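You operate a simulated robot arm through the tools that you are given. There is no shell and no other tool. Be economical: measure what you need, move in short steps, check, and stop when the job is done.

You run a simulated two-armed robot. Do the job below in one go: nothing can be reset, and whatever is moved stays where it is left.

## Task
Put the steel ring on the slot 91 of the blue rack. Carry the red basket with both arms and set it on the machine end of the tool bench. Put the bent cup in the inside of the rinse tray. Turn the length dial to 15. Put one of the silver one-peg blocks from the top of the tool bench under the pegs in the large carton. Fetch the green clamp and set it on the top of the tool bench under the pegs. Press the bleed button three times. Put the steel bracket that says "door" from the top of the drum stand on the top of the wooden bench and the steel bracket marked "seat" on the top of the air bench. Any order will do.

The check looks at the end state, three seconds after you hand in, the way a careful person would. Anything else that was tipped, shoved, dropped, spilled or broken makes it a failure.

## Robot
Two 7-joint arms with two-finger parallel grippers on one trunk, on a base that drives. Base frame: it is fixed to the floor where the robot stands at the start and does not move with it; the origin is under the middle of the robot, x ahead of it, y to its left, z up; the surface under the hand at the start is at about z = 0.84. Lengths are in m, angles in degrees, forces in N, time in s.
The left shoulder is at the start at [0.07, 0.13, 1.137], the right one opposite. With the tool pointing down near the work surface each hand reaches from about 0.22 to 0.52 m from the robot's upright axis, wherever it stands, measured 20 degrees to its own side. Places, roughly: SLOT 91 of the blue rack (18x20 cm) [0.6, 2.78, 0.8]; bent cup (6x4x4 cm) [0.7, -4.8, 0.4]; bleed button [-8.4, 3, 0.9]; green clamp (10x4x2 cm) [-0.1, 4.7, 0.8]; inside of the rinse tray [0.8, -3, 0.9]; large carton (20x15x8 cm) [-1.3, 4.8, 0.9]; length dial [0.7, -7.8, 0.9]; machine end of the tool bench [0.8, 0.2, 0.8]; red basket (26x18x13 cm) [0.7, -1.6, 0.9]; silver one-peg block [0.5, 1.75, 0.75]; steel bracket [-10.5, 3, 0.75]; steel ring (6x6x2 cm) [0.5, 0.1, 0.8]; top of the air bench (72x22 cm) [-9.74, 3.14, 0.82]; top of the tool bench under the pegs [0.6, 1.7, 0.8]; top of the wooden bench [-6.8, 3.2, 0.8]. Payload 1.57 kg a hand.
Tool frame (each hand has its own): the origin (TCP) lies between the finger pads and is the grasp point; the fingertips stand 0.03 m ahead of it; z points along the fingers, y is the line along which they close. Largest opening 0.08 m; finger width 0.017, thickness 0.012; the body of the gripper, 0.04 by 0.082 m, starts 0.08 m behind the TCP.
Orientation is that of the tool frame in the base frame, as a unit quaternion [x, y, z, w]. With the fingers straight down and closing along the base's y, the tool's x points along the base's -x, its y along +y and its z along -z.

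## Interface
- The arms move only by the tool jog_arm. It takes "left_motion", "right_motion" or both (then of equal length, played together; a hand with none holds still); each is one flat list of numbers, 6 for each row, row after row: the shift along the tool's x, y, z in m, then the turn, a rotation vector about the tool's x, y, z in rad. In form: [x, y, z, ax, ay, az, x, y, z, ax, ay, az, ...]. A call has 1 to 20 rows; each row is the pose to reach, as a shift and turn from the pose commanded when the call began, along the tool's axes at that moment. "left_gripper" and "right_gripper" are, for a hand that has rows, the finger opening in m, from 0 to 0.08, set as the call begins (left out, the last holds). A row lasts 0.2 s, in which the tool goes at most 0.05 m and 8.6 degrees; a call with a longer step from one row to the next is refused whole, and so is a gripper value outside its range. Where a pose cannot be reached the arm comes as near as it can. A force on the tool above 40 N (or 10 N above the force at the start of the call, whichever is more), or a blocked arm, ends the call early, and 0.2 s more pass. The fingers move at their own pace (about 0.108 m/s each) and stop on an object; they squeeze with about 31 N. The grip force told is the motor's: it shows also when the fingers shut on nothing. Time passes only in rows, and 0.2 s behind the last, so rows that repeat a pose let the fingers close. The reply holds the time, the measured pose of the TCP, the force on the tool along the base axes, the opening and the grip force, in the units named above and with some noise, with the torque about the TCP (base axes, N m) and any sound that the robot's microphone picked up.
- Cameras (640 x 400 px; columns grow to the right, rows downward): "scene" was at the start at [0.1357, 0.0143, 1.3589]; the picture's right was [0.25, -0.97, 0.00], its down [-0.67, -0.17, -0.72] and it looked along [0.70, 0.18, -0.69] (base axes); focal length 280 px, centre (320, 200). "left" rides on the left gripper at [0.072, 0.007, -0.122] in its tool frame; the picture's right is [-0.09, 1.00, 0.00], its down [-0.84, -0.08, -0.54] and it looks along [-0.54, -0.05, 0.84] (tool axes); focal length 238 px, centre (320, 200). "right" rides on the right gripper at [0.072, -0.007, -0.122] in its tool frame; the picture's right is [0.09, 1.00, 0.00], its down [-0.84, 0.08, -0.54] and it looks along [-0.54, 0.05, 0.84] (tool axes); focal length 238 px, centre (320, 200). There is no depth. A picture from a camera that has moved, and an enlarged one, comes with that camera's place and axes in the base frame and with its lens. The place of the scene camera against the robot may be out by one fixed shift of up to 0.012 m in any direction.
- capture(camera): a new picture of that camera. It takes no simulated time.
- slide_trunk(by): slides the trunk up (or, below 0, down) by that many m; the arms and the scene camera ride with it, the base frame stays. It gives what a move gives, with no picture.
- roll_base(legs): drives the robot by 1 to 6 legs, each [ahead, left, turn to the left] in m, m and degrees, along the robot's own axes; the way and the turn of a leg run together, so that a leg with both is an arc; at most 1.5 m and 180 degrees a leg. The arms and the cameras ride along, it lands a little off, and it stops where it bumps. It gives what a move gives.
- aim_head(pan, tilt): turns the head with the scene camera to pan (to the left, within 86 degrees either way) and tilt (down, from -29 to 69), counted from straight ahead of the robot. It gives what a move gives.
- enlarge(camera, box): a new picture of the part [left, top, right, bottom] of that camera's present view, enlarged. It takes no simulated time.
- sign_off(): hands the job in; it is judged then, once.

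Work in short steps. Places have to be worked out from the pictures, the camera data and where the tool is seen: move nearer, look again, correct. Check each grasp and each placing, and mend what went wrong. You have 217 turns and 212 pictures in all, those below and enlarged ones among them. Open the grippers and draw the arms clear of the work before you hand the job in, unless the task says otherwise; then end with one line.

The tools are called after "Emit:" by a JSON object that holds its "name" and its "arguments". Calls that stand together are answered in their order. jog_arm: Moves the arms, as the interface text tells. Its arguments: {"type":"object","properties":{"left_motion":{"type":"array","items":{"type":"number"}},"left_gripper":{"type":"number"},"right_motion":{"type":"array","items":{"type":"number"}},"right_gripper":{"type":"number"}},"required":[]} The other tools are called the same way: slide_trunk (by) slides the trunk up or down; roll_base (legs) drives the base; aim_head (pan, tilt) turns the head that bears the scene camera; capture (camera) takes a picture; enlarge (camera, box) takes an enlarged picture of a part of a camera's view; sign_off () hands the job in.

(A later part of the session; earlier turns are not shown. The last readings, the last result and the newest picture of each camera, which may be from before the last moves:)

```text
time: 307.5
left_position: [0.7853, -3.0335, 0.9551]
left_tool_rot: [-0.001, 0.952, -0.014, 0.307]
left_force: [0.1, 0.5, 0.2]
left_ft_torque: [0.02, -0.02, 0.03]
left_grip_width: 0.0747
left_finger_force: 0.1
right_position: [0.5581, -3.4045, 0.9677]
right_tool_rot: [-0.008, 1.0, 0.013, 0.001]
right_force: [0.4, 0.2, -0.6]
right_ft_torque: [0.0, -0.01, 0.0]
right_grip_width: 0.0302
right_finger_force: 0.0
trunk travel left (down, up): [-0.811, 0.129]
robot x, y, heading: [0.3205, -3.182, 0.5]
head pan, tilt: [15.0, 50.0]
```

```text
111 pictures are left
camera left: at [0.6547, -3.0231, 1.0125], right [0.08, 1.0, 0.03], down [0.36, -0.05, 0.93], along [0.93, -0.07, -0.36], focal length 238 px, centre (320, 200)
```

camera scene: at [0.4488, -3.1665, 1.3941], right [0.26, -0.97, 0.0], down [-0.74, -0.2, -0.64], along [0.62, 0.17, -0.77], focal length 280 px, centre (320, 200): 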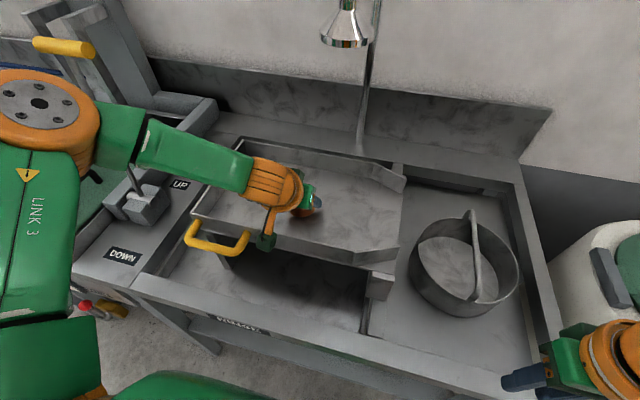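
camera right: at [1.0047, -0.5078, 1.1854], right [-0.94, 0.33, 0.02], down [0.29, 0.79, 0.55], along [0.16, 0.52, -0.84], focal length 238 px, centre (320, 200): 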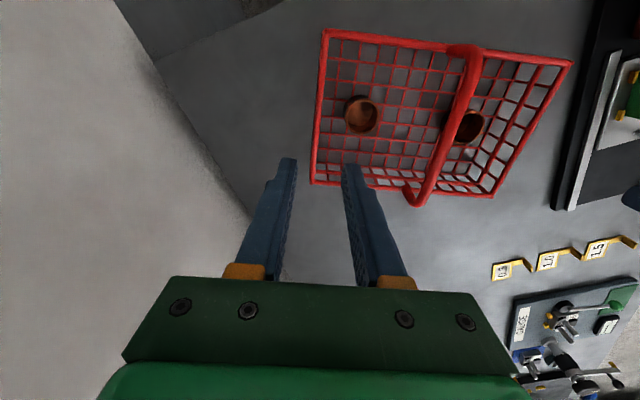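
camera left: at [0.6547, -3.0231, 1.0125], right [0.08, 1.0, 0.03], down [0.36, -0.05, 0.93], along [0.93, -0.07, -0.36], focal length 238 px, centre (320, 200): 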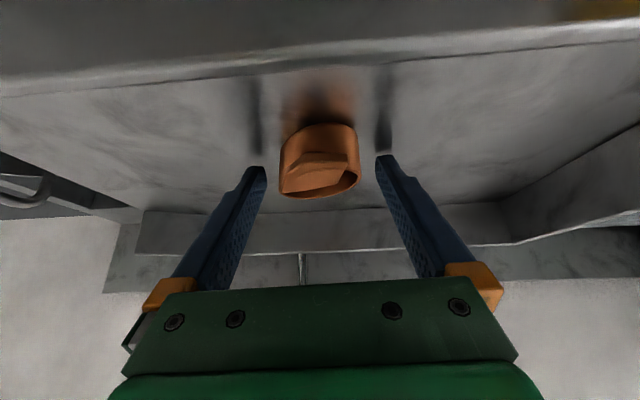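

The cup stands in the tray. I rise and look.

Emit:
{"name": "slide_trunk", "arguments": {"by": 0.12}}

Emit:
{"name": "capture", "arguments": {"camera": "scene"}}

Emit:
{"name": "capture", "arguments": {"camera": "left"}}

```text
time: 309.0
left_position: [0.7851, -3.0326, 1.0749]
left_tool_rot: [-0.001, 0.952, -0.014, 0.307]
left_force: [0.0, 0.0, -0.5]
left_ft_torque: [0.0, -0.01, -0.03]
left_grip_width: 0.075
left_finger_force: 0.0
right_position: [0.5574, -3.4041, 1.0893]
right_tool_rot: [-0.008, 1.0, 0.013, 0.001]
right_force: [0.7, 1.0, 0.4]
right_ft_torque: [0.01, 0.0, 0.04]
right_grip_width: 0.0297
right_finger_force: 0.1
trunk travel left (down, up): [-0.931, 0.009]
robot x, y, heading: [0.3192, -3.1842, 0.5]
head pan, tilt: [15.0, 50.0]
```

```text
110 pictures are left
camera scene: at [0.4487, -3.1664, 1.5056], right [0.26, -0.97, 0.0], down [-0.74, -0.2, -0.64], along [0.62, 0.17, -0.77], focal length 280 px, centre (320, 200)
```

scene: 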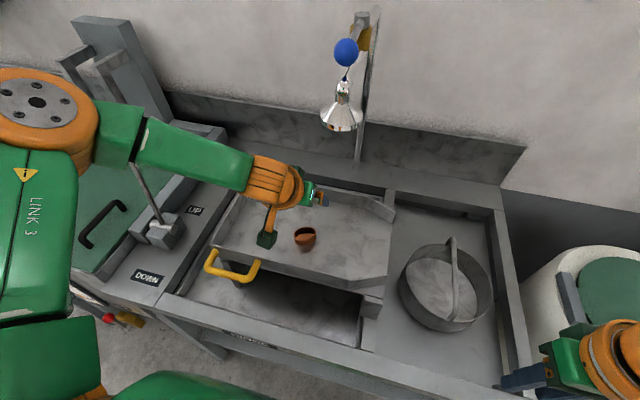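

```text
109 pictures are left
camera left: at [0.6548, -3.0231, 1.1325], right [0.08, 1.0, 0.03], down [0.36, -0.05, 0.93], along [0.93, -0.07, -0.36], focal length 238 px, centre (320, 200)
```

left: 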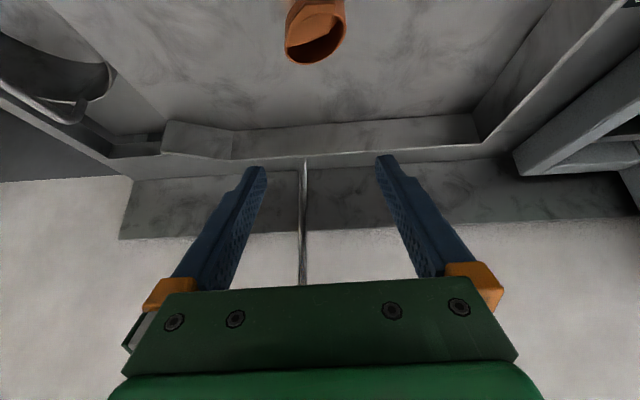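

Cup placed. Next the length dial at y≈-7.8: back off, drive, and straighten the left hand.

Emit:
{"name": "roll_base", "arguments": {"legs": [[-0.5, 0, 0], [0, -1.5, 0], [0, -1.5, 0], [0, -1.5, 0], [0, -0.15, 0]]}}

Emit:
{"name": "jog_arm", "arguments": {"left_motion": [0, 0, 0, 0, 0.13, 0, 0, 0, 0, 0, 0.26, 0, 0, 0, 0, 0, 0.39, 0, 0, 0, 0, 0, 0.52, 0, 0, 0, 0, 0, 0.61, 0, 0, 0, 0, 0, 0.61, 0]}}

Emit:
{"name": "aim_head", "arguments": {"pan": 0, "tilt": 35}}

Emit:
{"name": "capture", "arguments": {"camera": "scene"}}

```text
time: 334.0
left_position: [0.2499, -7.6901, 1.0755]
left_tool_rot: [0.009, 0.951, -0.02, 0.307]
left_force: [0.6, 0.1, 0.1]
left_ft_torque: [-0.05, -0.03, -0.05]
left_grip_width: 0.0753
left_finger_force: 0.0
right_position: [0.0149, -8.0574, 1.0889]
right_tool_rot: [0.003, 1.0, 0.011, 0.001]
right_force: [0.3, 0.3, 0.5]
right_ft_torque: [-0.02, 0.01, -0.01]
right_grip_width: 0.03
right_finger_force: 0.0
trunk travel left (down, up): [-0.931, 0.009]
robot x, y, heading: [-0.2233, -7.8315, -1.0]
head pan, tilt: [15.0, 50.0]
```

```text
time: 335.4
left_position: [0.2048, -7.6629, 1.0931]
left_tool_rot: [0.014, 1.0, -0.015, 0.007]
left_force: [0.3, -0.4, -0.4]
left_ft_torque: [0.01, 0.02, -0.04]
left_grip_width: 0.0748
left_finger_force: 0.1
left hand out of reach, approached as far as the arm can: row 2, 3, 4, 5, 6
right_position: [0.0148, -8.0607, 1.0887]
right_tool_rot: [0.002, 1.0, 0.012, 0.001]
right_force: [0.0, 0.0, 0.0]
right_ft_torque: [-0.01, 0.02, -0.01]
right_grip_width: 0.0301
right_finger_force: 0.0
trunk travel left (down, up): [-0.931, 0.009]
robot x, y, heading: [-0.217, -7.8327, -1.1]
head pan, tilt: [15.0, 50.0]
```

```text
time: 336.2
left_position: [0.2035, -7.6625, 1.0916]
left_tool_rot: [0.014, 1.0, -0.015, 0.008]
left_force: [-0.3, -0.7, 0.0]
left_ft_torque: [0.01, 0.03, 0.0]
left_grip_width: 0.0751
left_finger_force: 0.0
right_position: [0.014, -8.0603, 1.0895]
right_tool_rot: [0.003, 1.0, 0.013, 0.001]
right_force: [0.4, -0.2, 0.1]
right_ft_torque: [0.0, 0.0, 0.0]
right_grip_width: 0.0298
right_finger_force: 0.1
trunk travel left (down, up): [-0.931, 0.009]
robot x, y, heading: [-0.2192, -7.8319, -1.2]
head pan, tilt: [0.0, 35.0]
```

```text
108 pictures are left
camera scene: at [-0.0753, -7.8401, 1.5273], right [-0.02, -1.0, 0.0], down [-0.57, 0.01, -0.82], along [0.82, -0.01, -0.57], focal length 280 px, centre (320, 200)
```

scene: 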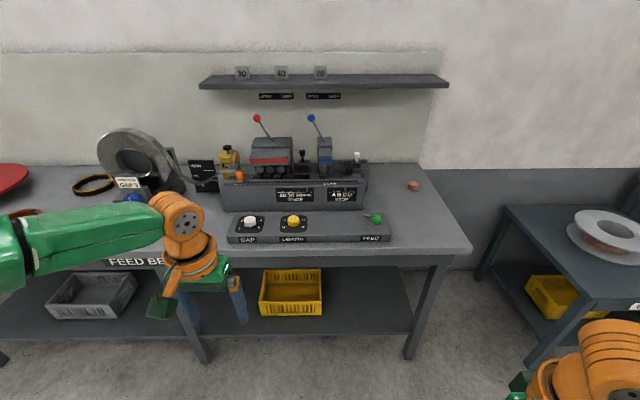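

Emit:
{"name": "enlarge", "arguments": {"camera": "scene", "box": [220, 195, 400, 255]}}

```text
3.56 times, centred on (310, 225) of scene
camera zoom: at [-0.0753, -7.8401, 1.5273], right [-0.02, -1.0, 0.0], down [-0.57, 0.01, -0.82], along [0.82, -0.01, -0.57], focal length 997 px, centre (356, 111)
```

zoom: 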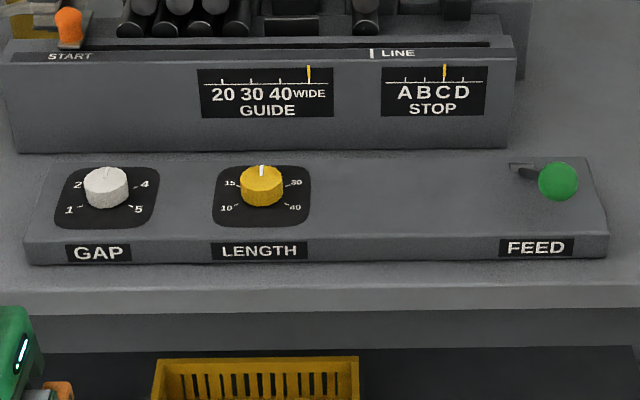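

The yellow LENGTH knob is near [0.70, -7.757, 0.90], pointing up between 15 and 30. I bring the left hand near it.

Emit:
{"name": "roll_base", "arguments": {"legs": [[0.44, -0.1, 1.2]]}}

Emit:
{"name": "aim_head", "arguments": {"pan": 12, "tilt": 55}}

Emit:
{"name": "capture", "arguments": {"camera": "left"}}

Emit:
{"name": "capture", "arguments": {"camera": "scene"}}

```text
time: 338.9
left_position: [0.6374, -7.7577, 1.093]
left_tool_rot: [0.004, 1.0, -0.015, 0.009]
left_force: [-0.4, -0.3, -0.7]
left_ft_torque: [-0.02, -0.02, 0.0]
left_grip_width: 0.075
left_finger_force: 0.1
right_position: [0.4558, -8.1593, 1.0883]
right_tool_rot: [-0.007, 1.0, 0.012, 0.002]
right_force: [-0.4, 0.1, 0.3]
right_ft_torque: [-0.02, -0.03, -0.01]
right_grip_width: 0.0299
right_finger_force: 0.0
trunk travel left (down, up): [-0.931, 0.009]
robot x, y, heading: [0.2187, -7.9344, 0.3]
head pan, tilt: [0.0, 35.0]
```

```text
time: 339.7
left_position: [0.6395, -7.7585, 1.0917]
left_tool_rot: [0.003, 1.0, -0.013, 0.008]
left_force: [1.4, -0.6, 0.4]
left_ft_torque: [0.0, -0.01, -0.03]
left_grip_width: 0.0751
left_finger_force: 0.1
right_position: [0.4576, -8.1597, 1.0884]
right_tool_rot: [-0.007, 1.0, 0.013, 0.001]
right_force: [0.4, 0.5, -0.9]
right_ft_torque: [-0.03, -0.01, 0.0]
right_grip_width: 0.03
right_finger_force: 0.1
trunk travel left (down, up): [-0.931, 0.009]
robot x, y, heading: [0.2209, -7.9379, 0.2]
head pan, tilt: [12.0, 55.0]
```

```text
106 pictures are left
camera left: at [0.5655, -7.747, 1.2129], right [0.1, 0.99, -0.03], down [0.83, -0.07, 0.56], along [0.55, -0.08, -0.83], focal length 238 px, centre (320, 200)
```

left: 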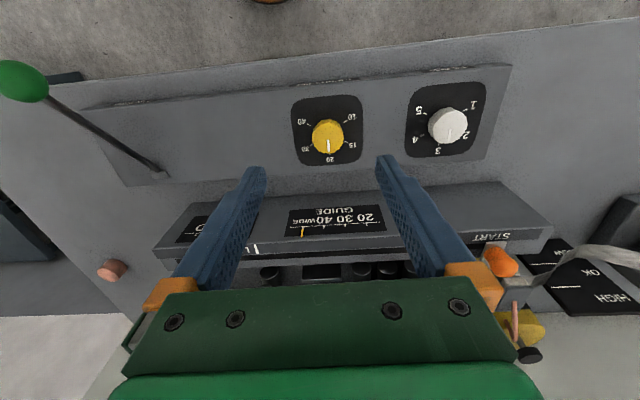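

```text
105 pictures are left
camera scene: at [0.3463, -7.9264, 1.4992], right [0.21, -0.98, 0.0], down [-0.8, -0.17, -0.57], along [0.56, 0.12, -0.82], focal length 280 px, centre (320, 200)
```

scene: 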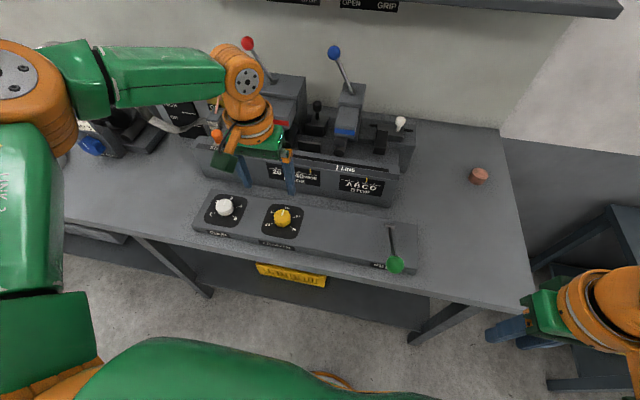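

Emit:
{"name": "enlarge", "arguments": {"camera": "left", "box": [270, 80, 390, 180]}}

```text
4.00 times, centred on (330, 130) of left
camera zoom: at [0.5655, -7.747, 1.2129], right [0.1, 0.99, -0.03], down [0.83, -0.07, 0.56], along [0.55, -0.08, -0.83], focal length 953 px, centre (280, 480)
```

zoom: 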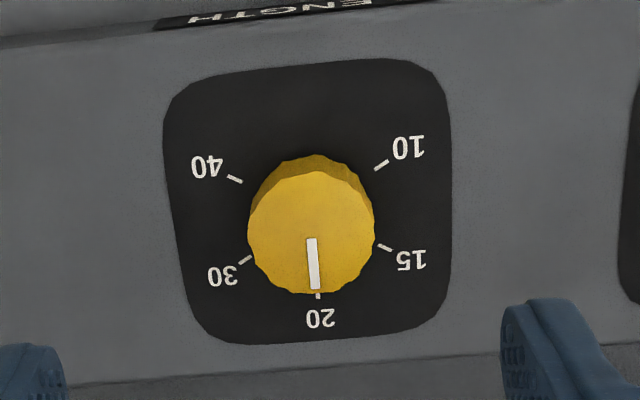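

Ticks are 60° apart: from 20 to 15 is 60° counter-clockwise seen from above. I lower over the knob for a closer look.

Emit:
{"name": "jog_arm", "arguments": {"left_motion": [-0.027, 0.005, 0.03, 0, 0, 0, -0.027, 0.005, 0.07, 0, 0, 0, -0.027, 0.005, 0.09, 0, 0, 0, -0.027, 0.005, 0.09, 0, 0, 0]}}

Emit:
{"name": "enlarge", "arguments": {"camera": "left", "box": [220, 70, 420, 200]}}

```text
time: 340.7
left_position: [0.6276, -7.7335, 1.0382]
left_tool_rot: [0.004, 1.0, -0.016, 0.008]
left_force: [-0.3, 0.7, 0.1]
left_ft_torque: [-0.01, -0.02, 0.0]
left_grip_width: 0.0752
left_finger_force: 0.0
left hand out of reach, approached as far as the arm can: row 1, 2, 3, 4
right_position: [0.4583, -8.1601, 1.0887]
right_tool_rot: [-0.007, 1.0, 0.013, 0.001]
right_force: [0.8, -0.5, 0.9]
right_ft_torque: [0.05, -0.03, 0.0]
right_grip_width: 0.0301
right_finger_force: 0.1
trunk travel left (down, up): [-0.931, 0.009]
robot x, y, heading: [0.22, -7.9348, 0.3]
head pan, tilt: [12.0, 55.0]
```

```text
3.08 times, centred on (320, 135) of left
camera zoom: at [0.5528, -7.7222, 1.159], right [0.1, 0.99, -0.03], down [0.83, -0.07, 0.56], along [0.55, -0.08, -0.83], focal length 733 px, centre (320, 400)
```

zoom: 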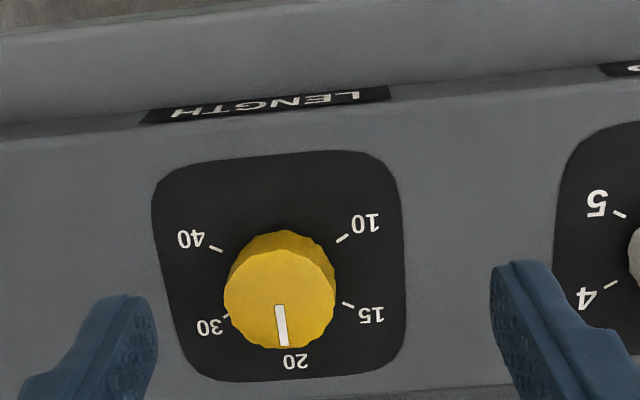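

Knob at [0.669, -7.756]. I align using the base and lower with the trunk.

Emit:
{"name": "roll_base", "arguments": {"legs": [[0.042, -0.022, 0]]}}

Emit:
{"name": "slide_trunk", "arguments": {"by": -0.065}}

Emit:
{"name": "capture", "arguments": {"camera": "left"}}

```text
time: 341.6
left_position: [0.662, -7.7522, 1.0406]
left_tool_rot: [0.004, 1.0, -0.016, 0.011]
left_force: [-0.1, 1.5, 0.0]
left_ft_torque: [-0.03, -0.03, 0.02]
left_grip_width: 0.0747
left_finger_force: 0.1
right_position: [0.493, -8.1777, 1.0915]
right_tool_rot: [-0.008, 1.0, 0.01, 0.005]
right_force: [-0.4, -0.2, 0.5]
right_ft_torque: [-0.03, -0.03, 0.0]
right_grip_width: 0.03
right_finger_force: 0.0
trunk travel left (down, up): [-0.931, 0.009]
robot x, y, heading: [0.2576, -7.9573, 0.1]
head pan, tilt: [12.0, 55.0]
```

```text
time: 342.7
left_position: [0.67, -7.7544, 0.9737]
left_tool_rot: [0.004, 1.0, -0.015, 0.008]
left_force: [0.0, 0.2, 0.1]
left_ft_torque: [0.02, -0.01, 0.03]
left_grip_width: 0.075
left_finger_force: 0.2
right_position: [0.5006, -8.1826, 1.0236]
right_tool_rot: [-0.008, 1.0, 0.013, 0.001]
right_force: [-1.1, -0.4, -0.5]
right_ft_torque: [-0.01, 0.01, 0.04]
right_grip_width: 0.03
right_finger_force: 0.1
trunk travel left (down, up): [-0.866, 0.074]
robot x, y, heading: [0.2593, -7.9552, 0.1]
head pan, tilt: [12.0, 55.0]
```

```text
102 pictures are left
camera left: at [0.5951, -7.744, 1.0939], right [0.1, 0.99, -0.03], down [0.83, -0.07, 0.56], along [0.55, -0.08, -0.83], focal length 238 px, centre (320, 200)
```

left: 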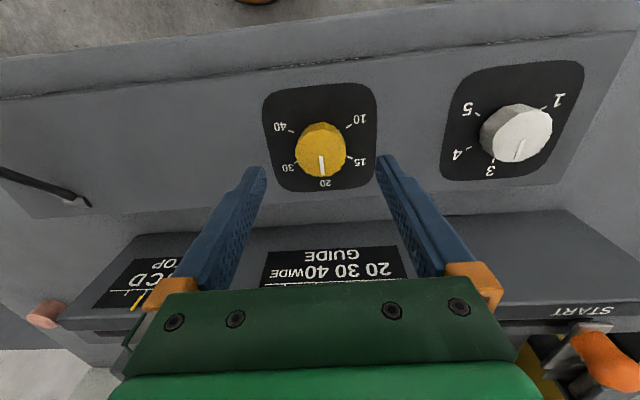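

Aligned. I descend to grip the knob.

Emit:
{"name": "jog_arm", "arguments": {"left_motion": [0, 0, 0.02, 0, 0, 0, 0, 0, 0.04, 0, 0, 0, 0, 0, 0.04, 0, 0, 0], "left_gripper": 0.06}}

Emit:
{"name": "capture", "arguments": {"camera": "left"}}

```text
time: 343.5
left_position: [0.6541, -7.7476, 0.9487]
left_tool_rot: [0.004, 1.0, -0.015, 0.009]
left_force: [-0.3, -1.0, 0.4]
left_ft_torque: [-0.01, 0.0, 0.04]
left_grip_width: 0.0602
left_finger_force: 0.0
left hand out of reach, approached as far as the arm can: row 1, 2, 3
right_position: [0.4997, -8.1812, 1.0237]
right_tool_rot: [-0.008, 1.0, 0.014, 0.001]
right_force: [0.0, 0.4, 0.0]
right_ft_torque: [0.02, 0.0, 0.03]
right_grip_width: 0.0301
right_finger_force: 0.1
trunk travel left (down, up): [-0.866, 0.074]
robot x, y, heading: [0.2604, -7.9572, 0.1]
head pan, tilt: [12.0, 55.0]
```

```text
101 pictures are left
camera left: at [0.5791, -7.7354, 1.0692], right [0.1, 0.99, -0.03], down [0.83, -0.07, 0.56], along [0.55, -0.08, -0.83], focal length 238 px, centre (320, 200)
```

left: 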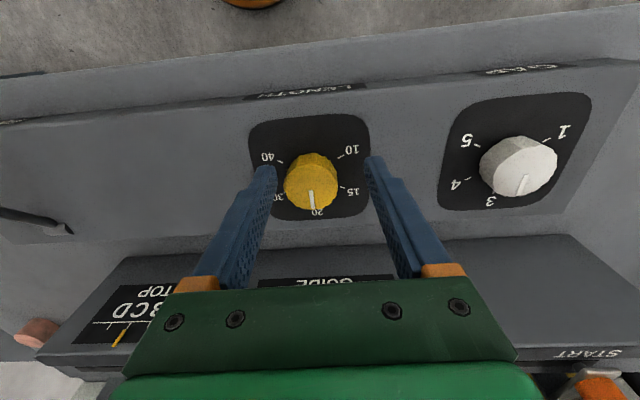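

The arm is at its limit. I retract the hand relative to the base, then move the base closer.

Emit:
{"name": "jog_arm", "arguments": {"left_motion": [0.03, -0.01, -0.02, 0, 0, 0, 0.06, -0.01, -0.02, 0, 0, 0, 0.06, -0.01, -0.02, 0, 0, 0]}}

Emit:
{"name": "roll_base", "arguments": {"legs": [[0.07, 0, 0]]}}

Emit:
{"name": "capture", "arguments": {"camera": "left"}}

```text
time: 344.3
left_position: [0.5932, -7.7564, 0.9685]
left_tool_rot: [0.004, 1.0, -0.015, 0.007]
left_force: [0.6, -0.6, -0.3]
left_ft_torque: [0.01, 0.0, -0.02]
left_grip_width: 0.0601
left_finger_force: 0.0
right_position: [0.4987, -8.1807, 1.0239]
right_tool_rot: [-0.008, 1.0, 0.013, 0.0]
right_force: [-0.9, -0.5, -0.4]
right_ft_torque: [0.0, 0.01, 0.02]
right_grip_width: 0.03
right_finger_force: 0.0
trunk travel left (down, up): [-0.866, 0.074]
robot x, y, heading: [0.261, -7.9553, 0.0]
head pan, tilt: [12.0, 55.0]
```

```text
time: 345.3
left_position: [0.6564, -7.7564, 0.971]
left_tool_rot: [0.004, 1.0, -0.015, 0.011]
left_force: [0.3, 0.0, 0.7]
left_ft_torque: [0.01, -0.07, 0.0]
left_grip_width: 0.0603
left_finger_force: 0.0
right_position: [0.5637, -8.1809, 1.0248]
right_tool_rot: [-0.008, 1.0, 0.013, 0.004]
right_force: [-0.5, 0.0, -0.6]
right_ft_torque: [-0.02, -0.06, 0.0]
right_grip_width: 0.03
right_finger_force: 0.0
trunk travel left (down, up): [-0.866, 0.074]
robot x, y, heading: [0.3284, -7.959, -0.0]
head pan, tilt: [12.0, 55.0]
```

```text
100 pictures are left
camera left: at [0.5821, -7.7446, 1.091], right [0.1, 0.99, -0.03], down [0.82, -0.07, 0.56], along [0.56, -0.08, -0.83], focal length 238 px, centre (320, 200)
```

left: 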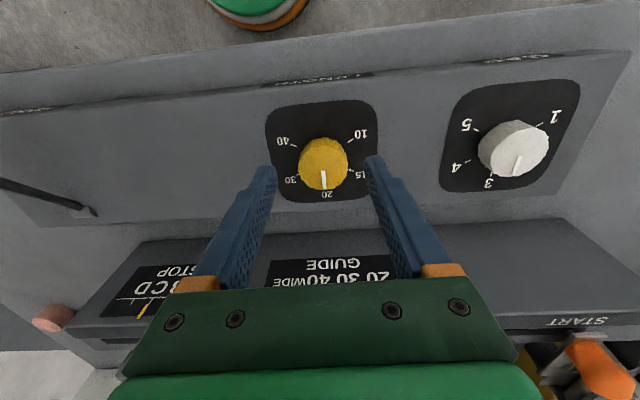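

Now within comfortable reach; I straighten the small tilt and descend onto the knob.

Emit:
{"name": "jog_arm", "arguments": {"left_motion": [-0.01, 0.0015, 0.0, -0.03, 0.016, 0, -0.01, 0.0015, 0.02, -0.03, 0.016, 0, -0.01, 0.0015, 0.037, -0.03, 0.016, 0, -0.01, 0.0015, 0.037, -0.03, 0.016, 0]}}

Emit:
{"name": "capture", "arguments": {"camera": "left"}}

```text
time: 346.3
left_position: [0.6744, -7.7543, 0.9329]
left_tool_rot: [0.004, 1.0, 0.0, 0.0]
left_force: [-0.4, 0.1, 0.8]
left_ft_torque: [0.01, -0.02, 0.01]
left_grip_width: 0.0601
left_finger_force: 0.2
right_position: [0.5702, -8.1816, 1.0236]
right_tool_rot: [-0.008, 1.0, 0.013, 0.0]
right_force: [-0.2, 0.0, -0.2]
right_ft_torque: [-0.01, -0.02, 0.0]
right_grip_width: 0.03
right_finger_force: 0.0
trunk travel left (down, up): [-0.866, 0.074]
robot x, y, heading: [0.3328, -7.9582, 0.2]
head pan, tilt: [12.0, 55.0]
```

```text
99 pictures are left
camera left: at [0.6015, -7.7482, 1.054], right [0.1, 1.0, 0.0], down [0.84, -0.08, 0.54], along [0.54, -0.05, -0.84], focal length 238 px, centre (320, 200)
```

left: 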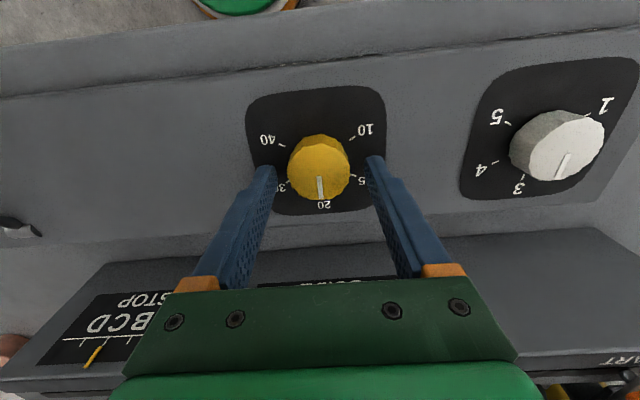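

Shift back 8 mm, then close on the knob.

Emit:
{"name": "jog_arm", "arguments": {"left_motion": [0.008, -0.001, 0, 0, 0, 0, 0.008, -0.001, 0, 0, 0, 0]}}

Emit:
{"name": "jog_arm", "arguments": {"left_motion": [0, 0, 0, 0, 0, 0, 0, 0, 0, 0, 0, 0, 0, 0, 0, 0, 0, 0], "left_gripper": 0.0}}

Emit:
{"name": "capture", "arguments": {"camera": "left"}}

```text
time: 346.9
left_position: [0.6657, -7.757, 0.9316]
left_tool_rot: [0.004, 1.0, 0.001, -0.001]
left_force: [0.6, 0.2, 0.7]
left_ft_torque: [0.02, 0.01, -0.01]
left_grip_width: 0.0602
left_finger_force: 0.0
right_position: [0.5701, -8.1815, 1.0236]
right_tool_rot: [-0.008, 1.0, 0.012, 0.001]
right_force: [-0.4, -0.6, 0.0]
right_ft_torque: [0.01, -0.01, 0.01]
right_grip_width: 0.0299
right_finger_force: 0.0
trunk travel left (down, up): [-0.866, 0.074]
robot x, y, heading: [0.3345, -7.9559, 0.5]
head pan, tilt: [12.0, 55.0]
```

```text
time: 347.7
left_position: [0.6649, -7.7555, 0.9321]
left_tool_rot: [0.003, 1.0, 0.0, 0.0]
left_force: [0.6, 0.5, 1.4]
left_ft_torque: [0.12, 0.05, -0.01]
left_grip_width: 0.0392
left_finger_force: 45.0
right_position: [0.5695, -8.1807, 1.0239]
right_tool_rot: [-0.008, 1.0, 0.013, 0.001]
right_force: [-0.5, 0.5, 0.1]
right_ft_torque: [-0.02, -0.01, 0.02]
right_grip_width: 0.0302
right_finger_force: 0.0
trunk travel left (down, up): [-0.866, 0.074]
robot x, y, heading: [0.3317, -7.9577, 0.2]
head pan, tilt: [12.0, 55.0]
```

```text
98 pictures are left
camera left: at [0.5928, -7.7485, 1.0543], right [0.1, 1.0, 0.0], down [0.84, -0.08, 0.54], along [0.54, -0.05, -0.84], focal length 238 px, centre (320, 200)
```

left: 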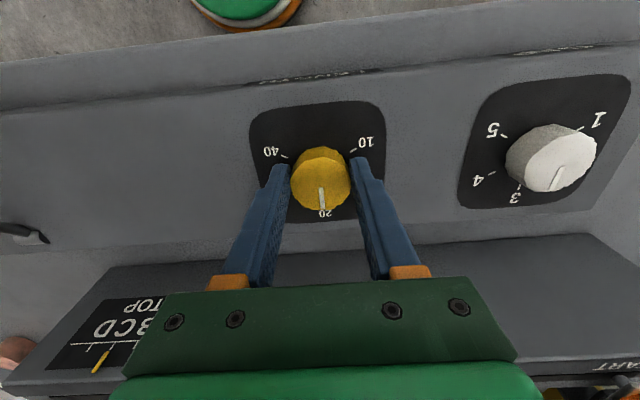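

Knob gripped. I turn -60° about the tool axis (counter-clockwise from above).

Emit:
{"name": "jog_arm", "arguments": {"left_motion": [0, 0, 0, 0, 0, -0.13, 0, 0, 0, 0, 0, -0.26, 0, 0, 0, 0, 0, -0.39, 0, 0, 0, 0, 0, -0.52, 0, 0, 0, 0, 0, -0.65, 0, 0, 0, 0, 0, -0.78, 0, 0, 0, 0, 0, -0.91, 0, 0, 0, 0, 0, -1.047, 0, 0, 0, 0, 0, -1.047]}}

Emit:
{"name": "capture", "arguments": {"camera": "left"}}

Emit:
{"name": "enlarge", "arguments": {"camera": "scene", "box": [180, 120, 360, 280]}}

```text
time: 349.7
left_position: [0.6676, -7.7615, 0.9317]
left_tool_rot: [-0.497, 0.868, 0.002, 0.001]
left_force: [6.2, -12.4, 3.2]
left_ft_torque: [-1.38, -0.07, -0.05]
left_grip_width: 0.0391
left_finger_force: 44.5
right_position: [0.5709, -8.1856, 1.0223]
right_tool_rot: [-0.008, 1.0, 0.015, 0.0]
right_force: [-0.3, 0.2, -0.4]
right_ft_torque: [0.0, -0.02, 0.02]
right_grip_width: 0.0301
right_finger_force: 0.0
trunk travel left (down, up): [-0.866, 0.074]
robot x, y, heading: [0.3288, -7.9599, 0.1]
head pan, tilt: [12.0, 55.0]
```

```text
97 pictures are left
camera left: at [0.6252, -7.8193, 1.0541], right [-0.81, 0.58, 0.0], down [0.49, 0.68, 0.54], along [0.32, 0.44, -0.84], focal length 238 px, centre (320, 200)
```

left: 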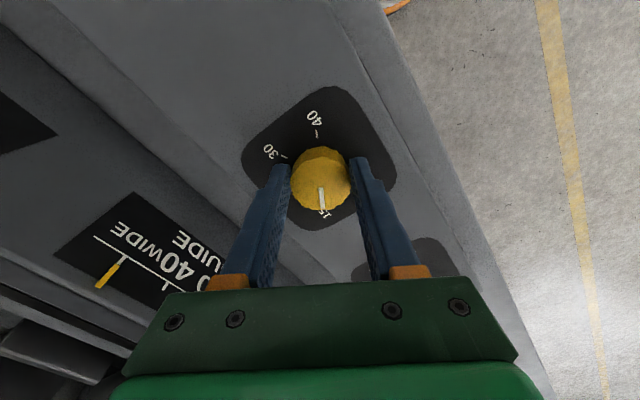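

```text
2.50 times, centred on (270, 200) of scene
camera zoom: at [0.4609, -7.954, 1.4339], right [0.21, -0.98, -0.01], down [-0.8, -0.17, -0.57], along [0.56, 0.12, -0.82], focal length 701 px, centre (445, 200)
```

zoom: 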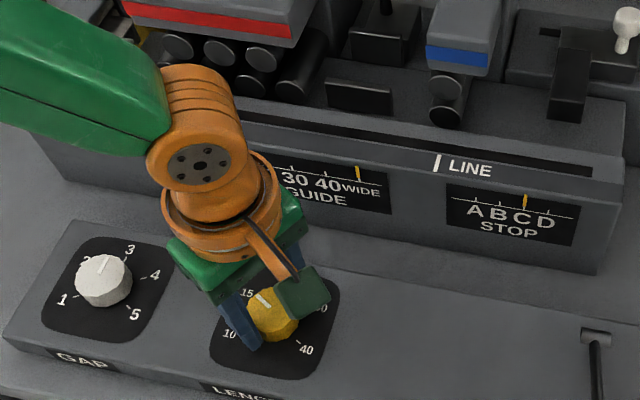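

The pointer is at 15. I open and rise, then verify.

Emit:
{"name": "jog_arm", "arguments": {"left_motion": [0, 0, 0, 0, 0, 0, 0, 0, 0, 0, 0, 0, 0, 0, 0, 0, 0, 0, 0, 0, -0.03, 0, 0, 0, 0, 0, -0.06, 0, 0, 0, 0, 0, -0.08, 0, 0, 0], "left_gripper": 0.065}}

Emit:
{"name": "capture", "arguments": {"camera": "left"}}

```text
time: 351.1
left_position: [0.6656, -7.7561, 1.012]
left_tool_rot: [-0.498, 0.867, 0.001, 0.0]
left_force: [-0.3, -0.7, 0.3]
left_ft_torque: [0.02, -0.01, -0.02]
left_grip_width: 0.065
left_finger_force: 0.1
right_position: [0.5694, -8.1819, 1.0232]
right_tool_rot: [-0.009, 1.0, 0.014, 0.001]
right_force: [0.5, -0.6, 0.0]
right_ft_torque: [0.02, 0.01, 0.02]
right_grip_width: 0.03
right_finger_force: 0.0
trunk travel left (down, up): [-0.866, 0.074]
robot x, y, heading: [0.3341, -7.9565, 0.4]
head pan, tilt: [12.0, 55.0]
```

```text
95 pictures are left
camera left: at [0.6222, -7.8149, 1.1337], right [-0.81, 0.58, 0.0], down [0.49, 0.68, 0.54], along [0.32, 0.44, -0.84], focal length 238 px, centre (320, 200)
```

left: 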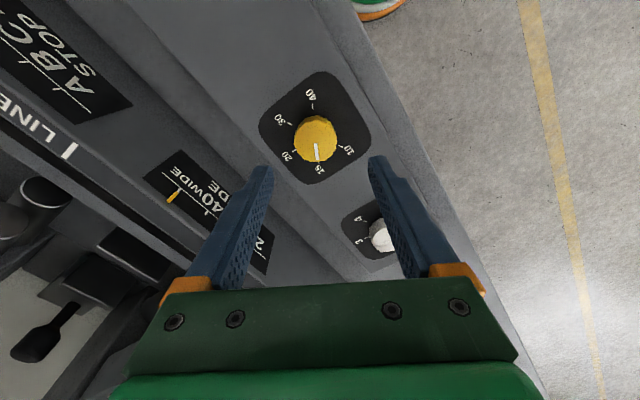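

Emit:
{"name": "enlarge", "arguments": {"camera": "left", "box": [255, 65, 375, 190]}}

```text
3.20 times, centred on (315, 128) of left
camera zoom: at [0.6222, -7.8149, 1.1337], right [-0.81, 0.58, 0.0], down [0.49, 0.68, 0.54], along [0.32, 0.44, -0.84], focal length 763 px, centre (336, 432)
```

zoom: 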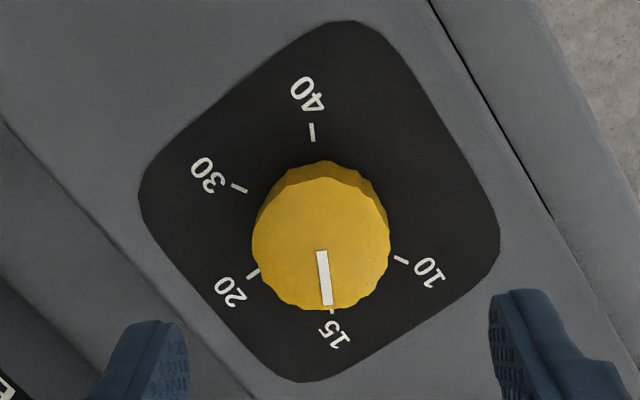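

Pointer exactly at 15. I restore the hand, back away and look around for the way to the far benches.

Emit:
{"name": "jog_arm", "arguments": {"left_motion": [0, 0, -0.03, 0, 0, 0.13, 0, 0, -0.06, 0, 0, 0.26, 0, 0, -0.06, 0, 0, 0.39, 0, 0, -0.06, 0, 0, 0.52, 0, 0, -0.06, 0, 0, 0.65, 0, 0, -0.06, 0, 0, 0.78, 0, 0, -0.06, 0, 0, 0.91, 0, 0, -0.06, 0, 0, 1.047, 0, 0, -0.06, 0, 0, 1.047]}}

Emit:
{"name": "roll_base", "arguments": {"legs": [[-0.8, 0, 0], [0, 0, 140]]}}

Emit:
{"name": "aim_head", "arguments": {"pan": 0, "tilt": 8}}

Emit:
{"name": "capture", "arguments": {"camera": "scene"}}

```text
time: 353.1
left_position: [0.6649, -7.7573, 1.0723]
left_tool_rot: [0.005, 1.0, 0.0, 0.0]
left_force: [-0.1, 0.0, -0.4]
left_ft_torque: [0.02, -0.01, -0.03]
left_grip_width: 0.065
left_finger_force: 0.1
right_position: [0.57, -8.1802, 1.0234]
right_tool_rot: [-0.009, 1.0, 0.012, 0.001]
right_force: [-0.2, -0.1, -0.3]
right_ft_torque: [-0.03, 0.01, 0.03]
right_grip_width: 0.0299
right_finger_force: 0.0
trunk travel left (down, up): [-0.866, 0.074]
robot x, y, heading: [0.3291, -7.9553, -0.1]
head pan, tilt: [12.0, 55.0]
```

```text
time: 363.1
left_position: [-0.8512, -7.8975, 1.0712]
left_tool_rot: [0.937, -0.348, -0.001, 0.001]
left_force: [0.2, -0.3, 0.0]
left_ft_torque: [0.02, -0.01, 0.02]
left_grip_width: 0.0651
left_finger_force: 0.1
right_position: [-0.5038, -7.6354, 1.0237]
right_tool_rot: [0.941, -0.338, -0.005, 0.011]
right_force: [-0.1, 0.5, 0.6]
right_ft_torque: [0.03, 0.0, 0.02]
right_grip_width: 0.0299
right_finger_force: 0.1
trunk travel left (down, up): [-0.866, 0.074]
robot x, y, heading: [-0.4711, -7.963, 139.8]
head pan, tilt: [12.0, 55.0]
```

```text
time: 364.3
left_position: [-0.8508, -7.8978, 1.0712]
left_tool_rot: [0.937, -0.349, -0.001, 0.001]
left_force: [0.7, 0.1, -0.5]
left_ft_torque: [-0.02, -0.06, 0.0]
left_grip_width: 0.0648
left_finger_force: 0.0
right_position: [-0.5026, -7.635, 1.0233]
right_tool_rot: [0.941, -0.338, -0.004, 0.013]
right_force: [0.2, 0.8, -0.8]
right_ft_torque: [-0.01, -0.02, 0.0]
right_grip_width: 0.0301
right_finger_force: 0.0
trunk travel left (down, up): [-0.866, 0.074]
robot x, y, heading: [-0.4665, -7.9601, 139.9]
head pan, tilt: [0.0, 8.0]
```

```text
93 pictures are left
camera scene: at [-0.5702, -7.8741, 1.5057], right [0.65, 0.76, 0.0], down [0.11, -0.09, -0.99], along [-0.76, 0.64, -0.14], focal length 280 px, centre (320, 200)
```

scene: 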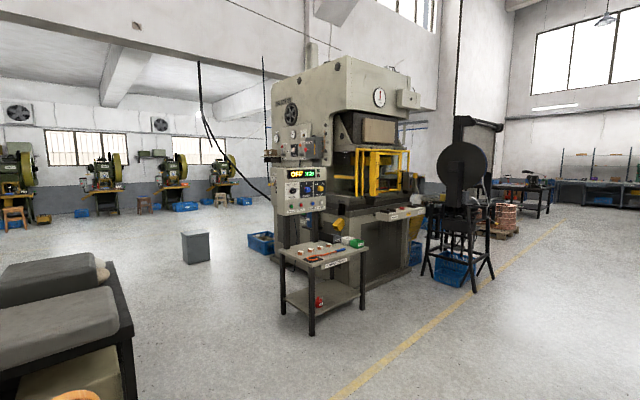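

A big press stands in the middle; the lane along the benches is clear. I drive back up it, then look west.

Emit:
{"name": "roll_base", "arguments": {"legs": [[0, 0, -49.9], [1.5, -0.1, 0], [1.49, 0, 0], [1.49, 0, 0], [1.49, 0, 0], [1.49, 0, 0]]}}

```text
refused: leg 2 is longer than a leg can be; nothing moved
```

Emit:
{"name": "roll_base", "arguments": {"legs": [[0, 0, -49.9], [1.48, -0.08, 0], [1.49, 0, 0], [1.49, 0, 0], [1.49, 0, 0], [1.49, 0, 0]]}}

Emit:
{"name": "roll_base", "arguments": {"legs": [[1.49, 0, 0], [0.3, 0, 0], [0, 0, 80]]}}

Emit:
{"name": "capture", "arguments": {"camera": "scene"}}

```text
time: 401.9
left_position: [-0.4976, -0.1817, 1.071]
left_tool_rot: [-0.697, 0.717, 0.0, -0.001]
left_force: [0.4, 0.3, 0.0]
left_ft_torque: [0.01, 0.02, 0.02]
left_grip_width: 0.065
left_finger_force: 0.0
right_position: [-0.0755, -0.2863, 1.023]
right_tool_rot: [-0.705, 0.709, 0.01, -0.008]
right_force: [0.3, 0.7, 0.1]
right_ft_torque: [0.03, -0.03, 0.0]
right_grip_width: 0.0298
right_finger_force: 0.1
trunk travel left (down, up): [-0.866, 0.074]
robot x, y, heading: [-0.3044, -0.5201, 89.0]
head pan, tilt: [0.0, 8.0]
```

```text
time: 414.3
left_position: [-0.6336, 1.1343, 1.0724]
left_tool_rot: [0.995, -0.1, 0.0, 0.001]
left_force: [-0.5, -0.6, 0.7]
left_ft_torque: [-0.01, 0.01, 0.01]
left_grip_width: 0.065
left_finger_force: 0.1
right_position: [-0.4586, 1.5346, 1.0231]
right_tool_rot: [0.996, -0.088, -0.002, 0.013]
right_force: [-0.3, 1.1, 0.4]
right_ft_torque: [-0.03, 0.01, -0.01]
right_grip_width: 0.0298
right_finger_force: 0.0
trunk travel left (down, up): [-0.866, 0.074]
robot x, y, heading: [-0.2659, 1.2675, 169.1]
head pan, tilt: [0.0, 8.0]
```

```text
92 pictures are left
camera scene: at [-0.4033, 1.2893, 1.5057], right [0.19, 0.98, 0.0], down [0.14, -0.03, -0.99], along [-0.97, 0.19, -0.14], focal length 280 px, centre (320, 200)
```

scene: 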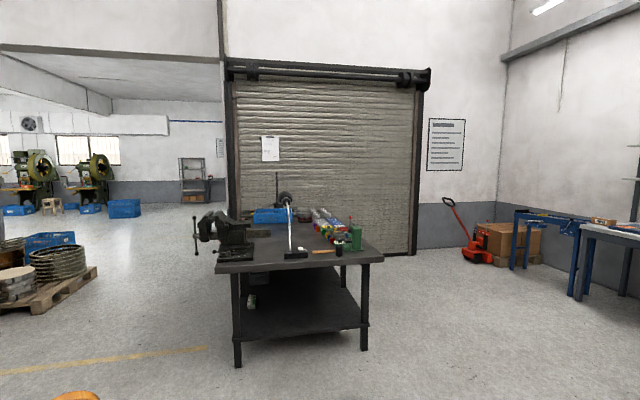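

The far benches lie beyond the opening to the left of the roller shutter (passage at y≈-0.9…0.6). I drive along y≈-0.15 to x≈-5.2.

Emit:
{"name": "roll_base", "arguments": {"legs": [[0, 0, 10.9], [0, 1.4, 0], [1.4, 0, 0], [1.4, 0, 0], [0.9, 0, 0]]}}

Emit:
{"name": "capture", "arguments": {"camera": "scene"}}

```text
time: 439.5
left_position: [-4.2886, -0.325, 1.0711]
left_tool_rot: [1.0, -0.006, -0.001, 0.0]
left_force: [0.2, 0.7, -0.1]
left_ft_torque: [-0.02, -0.01, 0.03]
left_grip_width: 0.0649
left_finger_force: 0.1
right_position: [-4.1928, 0.1005, 1.0246]
right_tool_rot: [1.0, 0.007, -0.002, 0.013]
right_force: [0.1, -0.2, 0.9]
right_ft_torque: [-0.01, 0.0, -0.02]
right_grip_width: 0.03
right_finger_force: 0.1
trunk travel left (down, up): [-0.866, 0.074]
robot x, y, heading: [-3.961, -0.1254, 180.0]
head pan, tilt: [0.0, 8.0]
```

```text
91 pictures are left
camera scene: at [-4.0918, -0.1304, 1.5059], right [0.0, 1.0, 0.0], down [0.14, 0.0, -0.99], along [-0.99, 0.0, -0.14], focal length 280 px, centre (320, 200)
```

scene: 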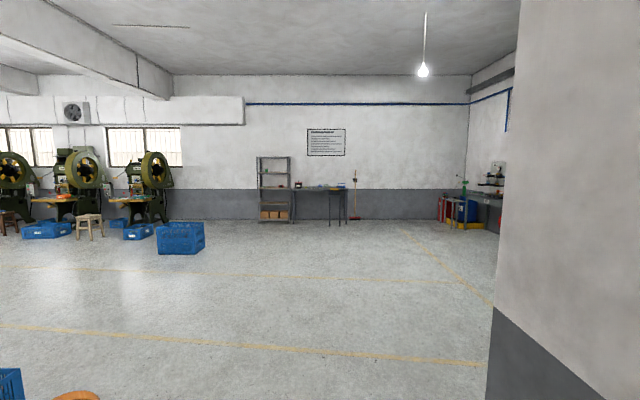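

Clear hall. I drive on to x≈-6.8, turn to face +y and approach.

Emit:
{"name": "roll_base", "arguments": {"legs": [[1.4, 0, 0], [1.45, 0, 0], [0, 0, -90], [1.3, 0, 0]]}}

Emit:
{"name": "capture", "arguments": {"camera": "scene"}}

Emit:
{"name": "aim_head", "arguments": {"pan": 50, "tilt": 10}}

Emit:
{"name": "capture", "arguments": {"camera": "scene"}}

```text
time: 463.1
left_position: [-6.9792, 1.5168, 1.071]
left_tool_rot: [-0.701, 0.713, 0.0, 0.0]
left_force: [-0.5, -0.4, 0.2]
left_ft_torque: [0.02, 0.01, -0.03]
left_grip_width: 0.0652
left_finger_force: 0.1
right_position: [-6.5544, 1.4165, 1.023]
right_tool_rot: [0.71, -0.704, -0.011, 0.008]
right_force: [-1.0, -0.3, 0.3]
right_ft_torque: [0.02, 0.02, 0.0]
right_grip_width: 0.0299
right_finger_force: 0.1
trunk travel left (down, up): [-0.866, 0.074]
robot x, y, heading: [-6.7813, 1.1783, 89.4]
head pan, tilt: [0.0, 8.0]
```

```text
90 pictures are left
camera scene: at [-6.7747, 1.3166, 1.5058], right [1.0, -0.01, 0.0], down [0.0, -0.14, -0.99], along [0.01, 0.99, -0.14], focal length 280 px, centre (320, 200)
```

scene: 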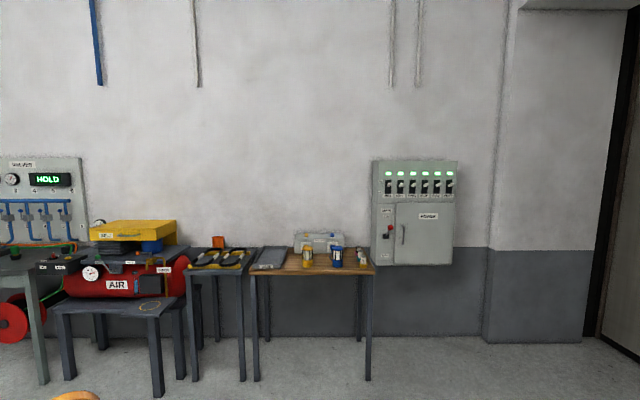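

```text
time: 464.3
left_position: [-6.9784, 1.5149, 1.0722]
left_tool_rot: [-0.701, 0.713, 0.001, 0.0]
left_force: [0.0, 0.3, 0.0]
left_ft_torque: [-0.01, -0.01, -0.03]
left_grip_width: 0.0649
left_finger_force: 0.1
right_position: [-6.5543, 1.4168, 1.0237]
right_tool_rot: [0.709, -0.705, -0.01, 0.009]
right_force: [0.2, -0.7, -0.2]
right_ft_torque: [0.01, -0.03, 0.02]
right_grip_width: 0.03
right_finger_force: 0.1
trunk travel left (down, up): [-0.866, 0.074]
robot x, y, heading: [-6.7821, 1.1787, 89.6]
head pan, tilt: [50.0, 10.0]
```

```text
89 pictures are left
camera scene: at [-6.8461, 1.2851, 1.5025], right [0.65, 0.76, 0.0], down [0.13, -0.11, -0.98], along [-0.75, 0.64, -0.17], focal length 280 px, centre (320, 200)
```

scene: 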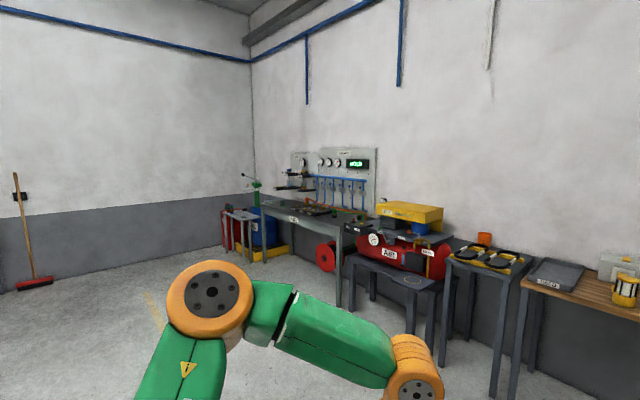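

I see the wooden bench ahead, the compressor, the air bench beyond. I drive toward the bleed button (x≈-8.4).

Emit:
{"name": "roll_base", "arguments": {"legs": [[0.7, 0, 0.5], [0, 1.48, 0]]}}

Emit:
{"name": "aim_head", "arguments": {"pan": 0, "tilt": 25}}

Emit:
{"name": "capture", "arguments": {"camera": "scene"}}

```text
time: 475.2
left_position: [-8.4821, 2.1952, 1.0722]
left_tool_rot: [0.708, -0.706, -0.001, 0.0]
left_force: [0.1, 0.1, 0.1]
left_ft_torque: [-0.02, 0.0, 0.0]
left_grip_width: 0.0647
left_finger_force: 0.1
right_position: [-8.0571, 2.103, 1.024]
right_tool_rot: [0.716, -0.698, -0.01, 0.009]
right_force: [0.4, -0.2, -0.2]
right_ft_torque: [0.02, 0.03, -0.03]
right_grip_width: 0.0298
right_finger_force: 0.1
trunk travel left (down, up): [-0.866, 0.074]
robot x, y, heading: [-8.278, 1.8624, 90.6]
head pan, tilt: [50.0, 10.0]
```

```text
time: 476.3
left_position: [-8.4822, 2.1954, 1.0722]
left_tool_rot: [0.708, -0.706, 0.0, 0.0]
left_force: [0.2, 1.5, -0.2]
left_ft_torque: [0.0, -0.03, -0.02]
left_grip_width: 0.0648
left_finger_force: 0.1
right_position: [-8.057, 2.1039, 1.0231]
right_tool_rot: [0.717, -0.697, -0.009, 0.008]
right_force: [0.5, 0.2, -0.3]
right_ft_torque: [-0.02, -0.03, 0.03]
right_grip_width: 0.0304
right_finger_force: 0.1
trunk travel left (down, up): [-0.866, 0.074]
robot x, y, heading: [-8.2794, 1.8597, 90.7]
head pan, tilt: [0.0, 25.0]
```

```text
88 pictures are left
camera scene: at [-8.2746, 2.0003, 1.4782], right [1.0, 0.01, 0.0], down [0.01, -0.42, -0.91], along [-0.01, 0.91, -0.42], focal length 280 px, centre (320, 200)
```

scene: 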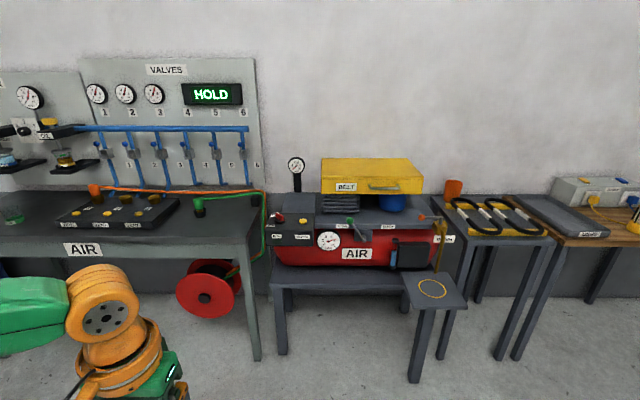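

Emit:
{"name": "enlarge", "arguments": {"camera": "scene", "box": [250, 180, 460, 300]}}

Emit:
{"name": "enlarge", "arguments": {"camera": "scene", "box": [0, 150, 280, 270]}}

```text
3.05 times, centred on (355, 240) of scene
camera zoom: at [-8.2746, 2.0003, 1.4782], right [1.0, 0.01, 0.0], down [0.01, -0.42, -0.91], along [-0.01, 0.91, -0.42], focal length 854 px, centre (213, 78)
```

zoom: 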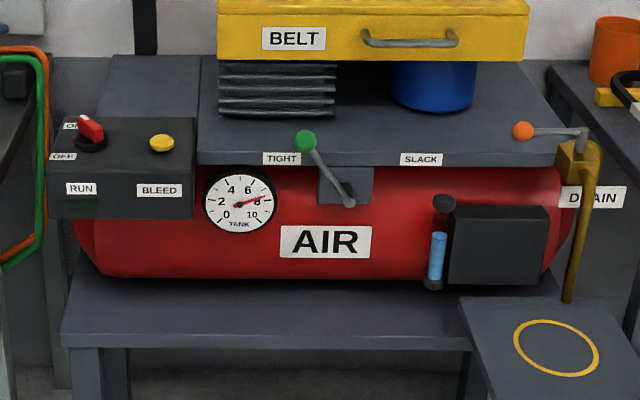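

```text
2.29 times, centred on (140, 210) of scene
camera zoom: at [-8.2746, 2.0003, 1.4782], right [1.0, 0.01, 0.0], down [0.01, -0.42, -0.91], along [-0.01, 0.91, -0.42], focal length 641 px, centre (731, 177)
```

zoom: 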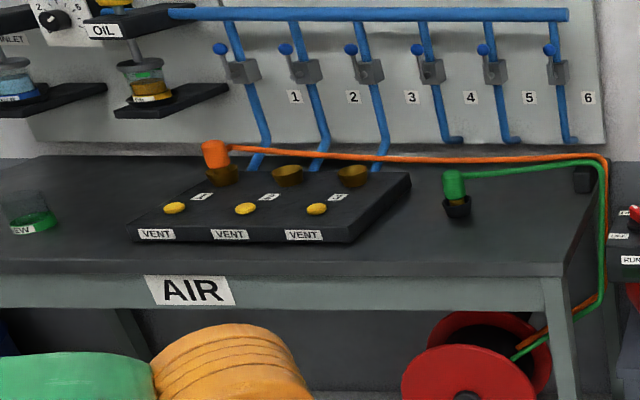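

The yellow BLEED button is near [-8.352, 2.97], on top of the RUN box. I drive up with the left gripper closed.

Emit:
{"name": "roll_base", "arguments": {"legs": [[0.66, -0.12, -0.7]]}}

Emit:
{"name": "jog_arm", "arguments": {"left_motion": [0, 0, 0, 0, 0, 0, 0, 0, 0, 0, 0, 0], "left_gripper": 0.0}}

Emit:
{"name": "capture", "arguments": {"camera": "left"}}

```text
time: 480.0
left_position: [-8.3617, 2.8558, 1.0722]
left_tool_rot: [-0.704, 0.71, 0.001, 0.001]
left_force: [-0.2, 0.5, 0.6]
left_ft_torque: [0.0, 0.02, -0.03]
left_grip_width: 0.0651
left_finger_force: 0.0
right_position: [-7.938, 2.7599, 1.0244]
right_tool_rot: [0.712, -0.702, -0.01, 0.008]
right_force: [0.3, -0.1, 0.1]
right_ft_torque: [0.02, -0.04, 0.01]
right_grip_width: 0.0298
right_finger_force: 0.0
trunk travel left (down, up): [-0.866, 0.074]
robot x, y, heading: [-8.1633, 2.5229, 89.9]
head pan, tilt: [0.0, 25.0]
```

```text
time: 480.6
left_position: [-8.362, 2.8565, 1.0715]
left_tool_rot: [-0.704, 0.71, 0.0, -0.001]
left_force: [0.0, 0.5, 0.0]
left_ft_torque: [-0.02, 0.03, 0.02]
left_grip_width: 0.0001
left_finger_force: 21.5
right_position: [-7.9383, 2.761, 1.0234]
right_tool_rot: [0.713, -0.702, -0.01, 0.008]
right_force: [0.6, -0.4, -0.4]
right_ft_torque: [0.02, 0.04, 0.01]
right_grip_width: 0.0302
right_finger_force: 0.1
trunk travel left (down, up): [-0.866, 0.074]
robot x, y, heading: [-8.1623, 2.5197, 90.2]
head pan, tilt: [0.0, 25.0]
```

```text
85 pictures are left
camera left: at [-8.37, 2.785, 1.1941], right [-1.0, 0.1, 0.0], down [0.08, 0.84, 0.54], along [0.05, 0.54, -0.84], focal length 238 px, centre (320, 200)
```

left: 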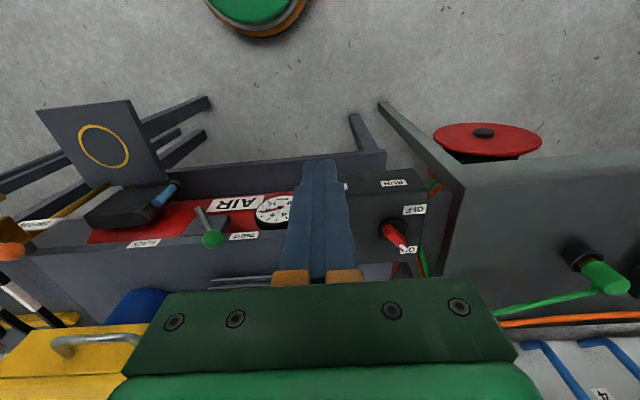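

The fingers hide the button; I open them to look between.

Emit:
{"name": "jog_arm", "arguments": {"left_motion": [0, 0, 0, 0, 0, 0, 0, 0, 0, 0, 0, 0], "left_gripper": 0.08}}

Emit:
{"name": "enlarge", "arguments": {"camera": "left", "box": [230, 140, 430, 280]}}

```text
time: 481.2
left_position: [-8.3613, 2.8569, 1.0731]
left_tool_rot: [-0.705, 0.709, 0.0, 0.001]
left_force: [0.1, 1.0, 0.1]
left_ft_torque: [-0.02, -0.03, -0.03]
left_grip_width: 0.08
left_finger_force: 0.0
right_position: [-7.9379, 2.7607, 1.0238]
right_tool_rot: [0.713, -0.701, -0.009, 0.009]
right_force: [-0.4, -0.4, -0.1]
right_ft_torque: [0.02, -0.01, -0.01]
right_grip_width: 0.0299
right_finger_force: 0.1
trunk travel left (down, up): [-0.866, 0.074]
robot x, y, heading: [-8.1629, 2.5249, 90.3]
head pan, tilt: [0.0, 25.0]
```

```text
2.86 times, centred on (330, 210) of left
camera zoom: at [-8.37, 2.7853, 1.194], right [-1.0, 0.1, 0.0], down [0.08, 0.84, 0.54], along [0.05, 0.54, -0.84], focal length 681 px, centre (291, 171)
```

zoom: 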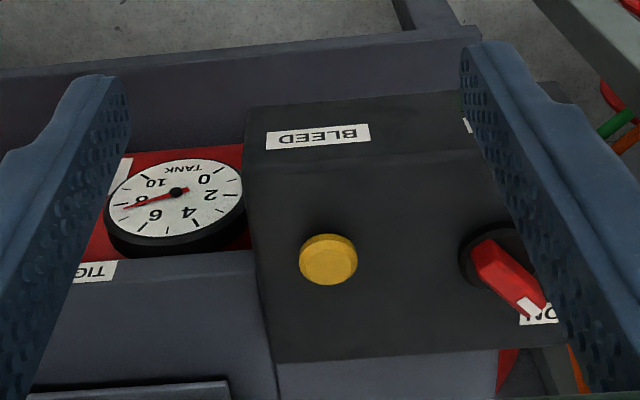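

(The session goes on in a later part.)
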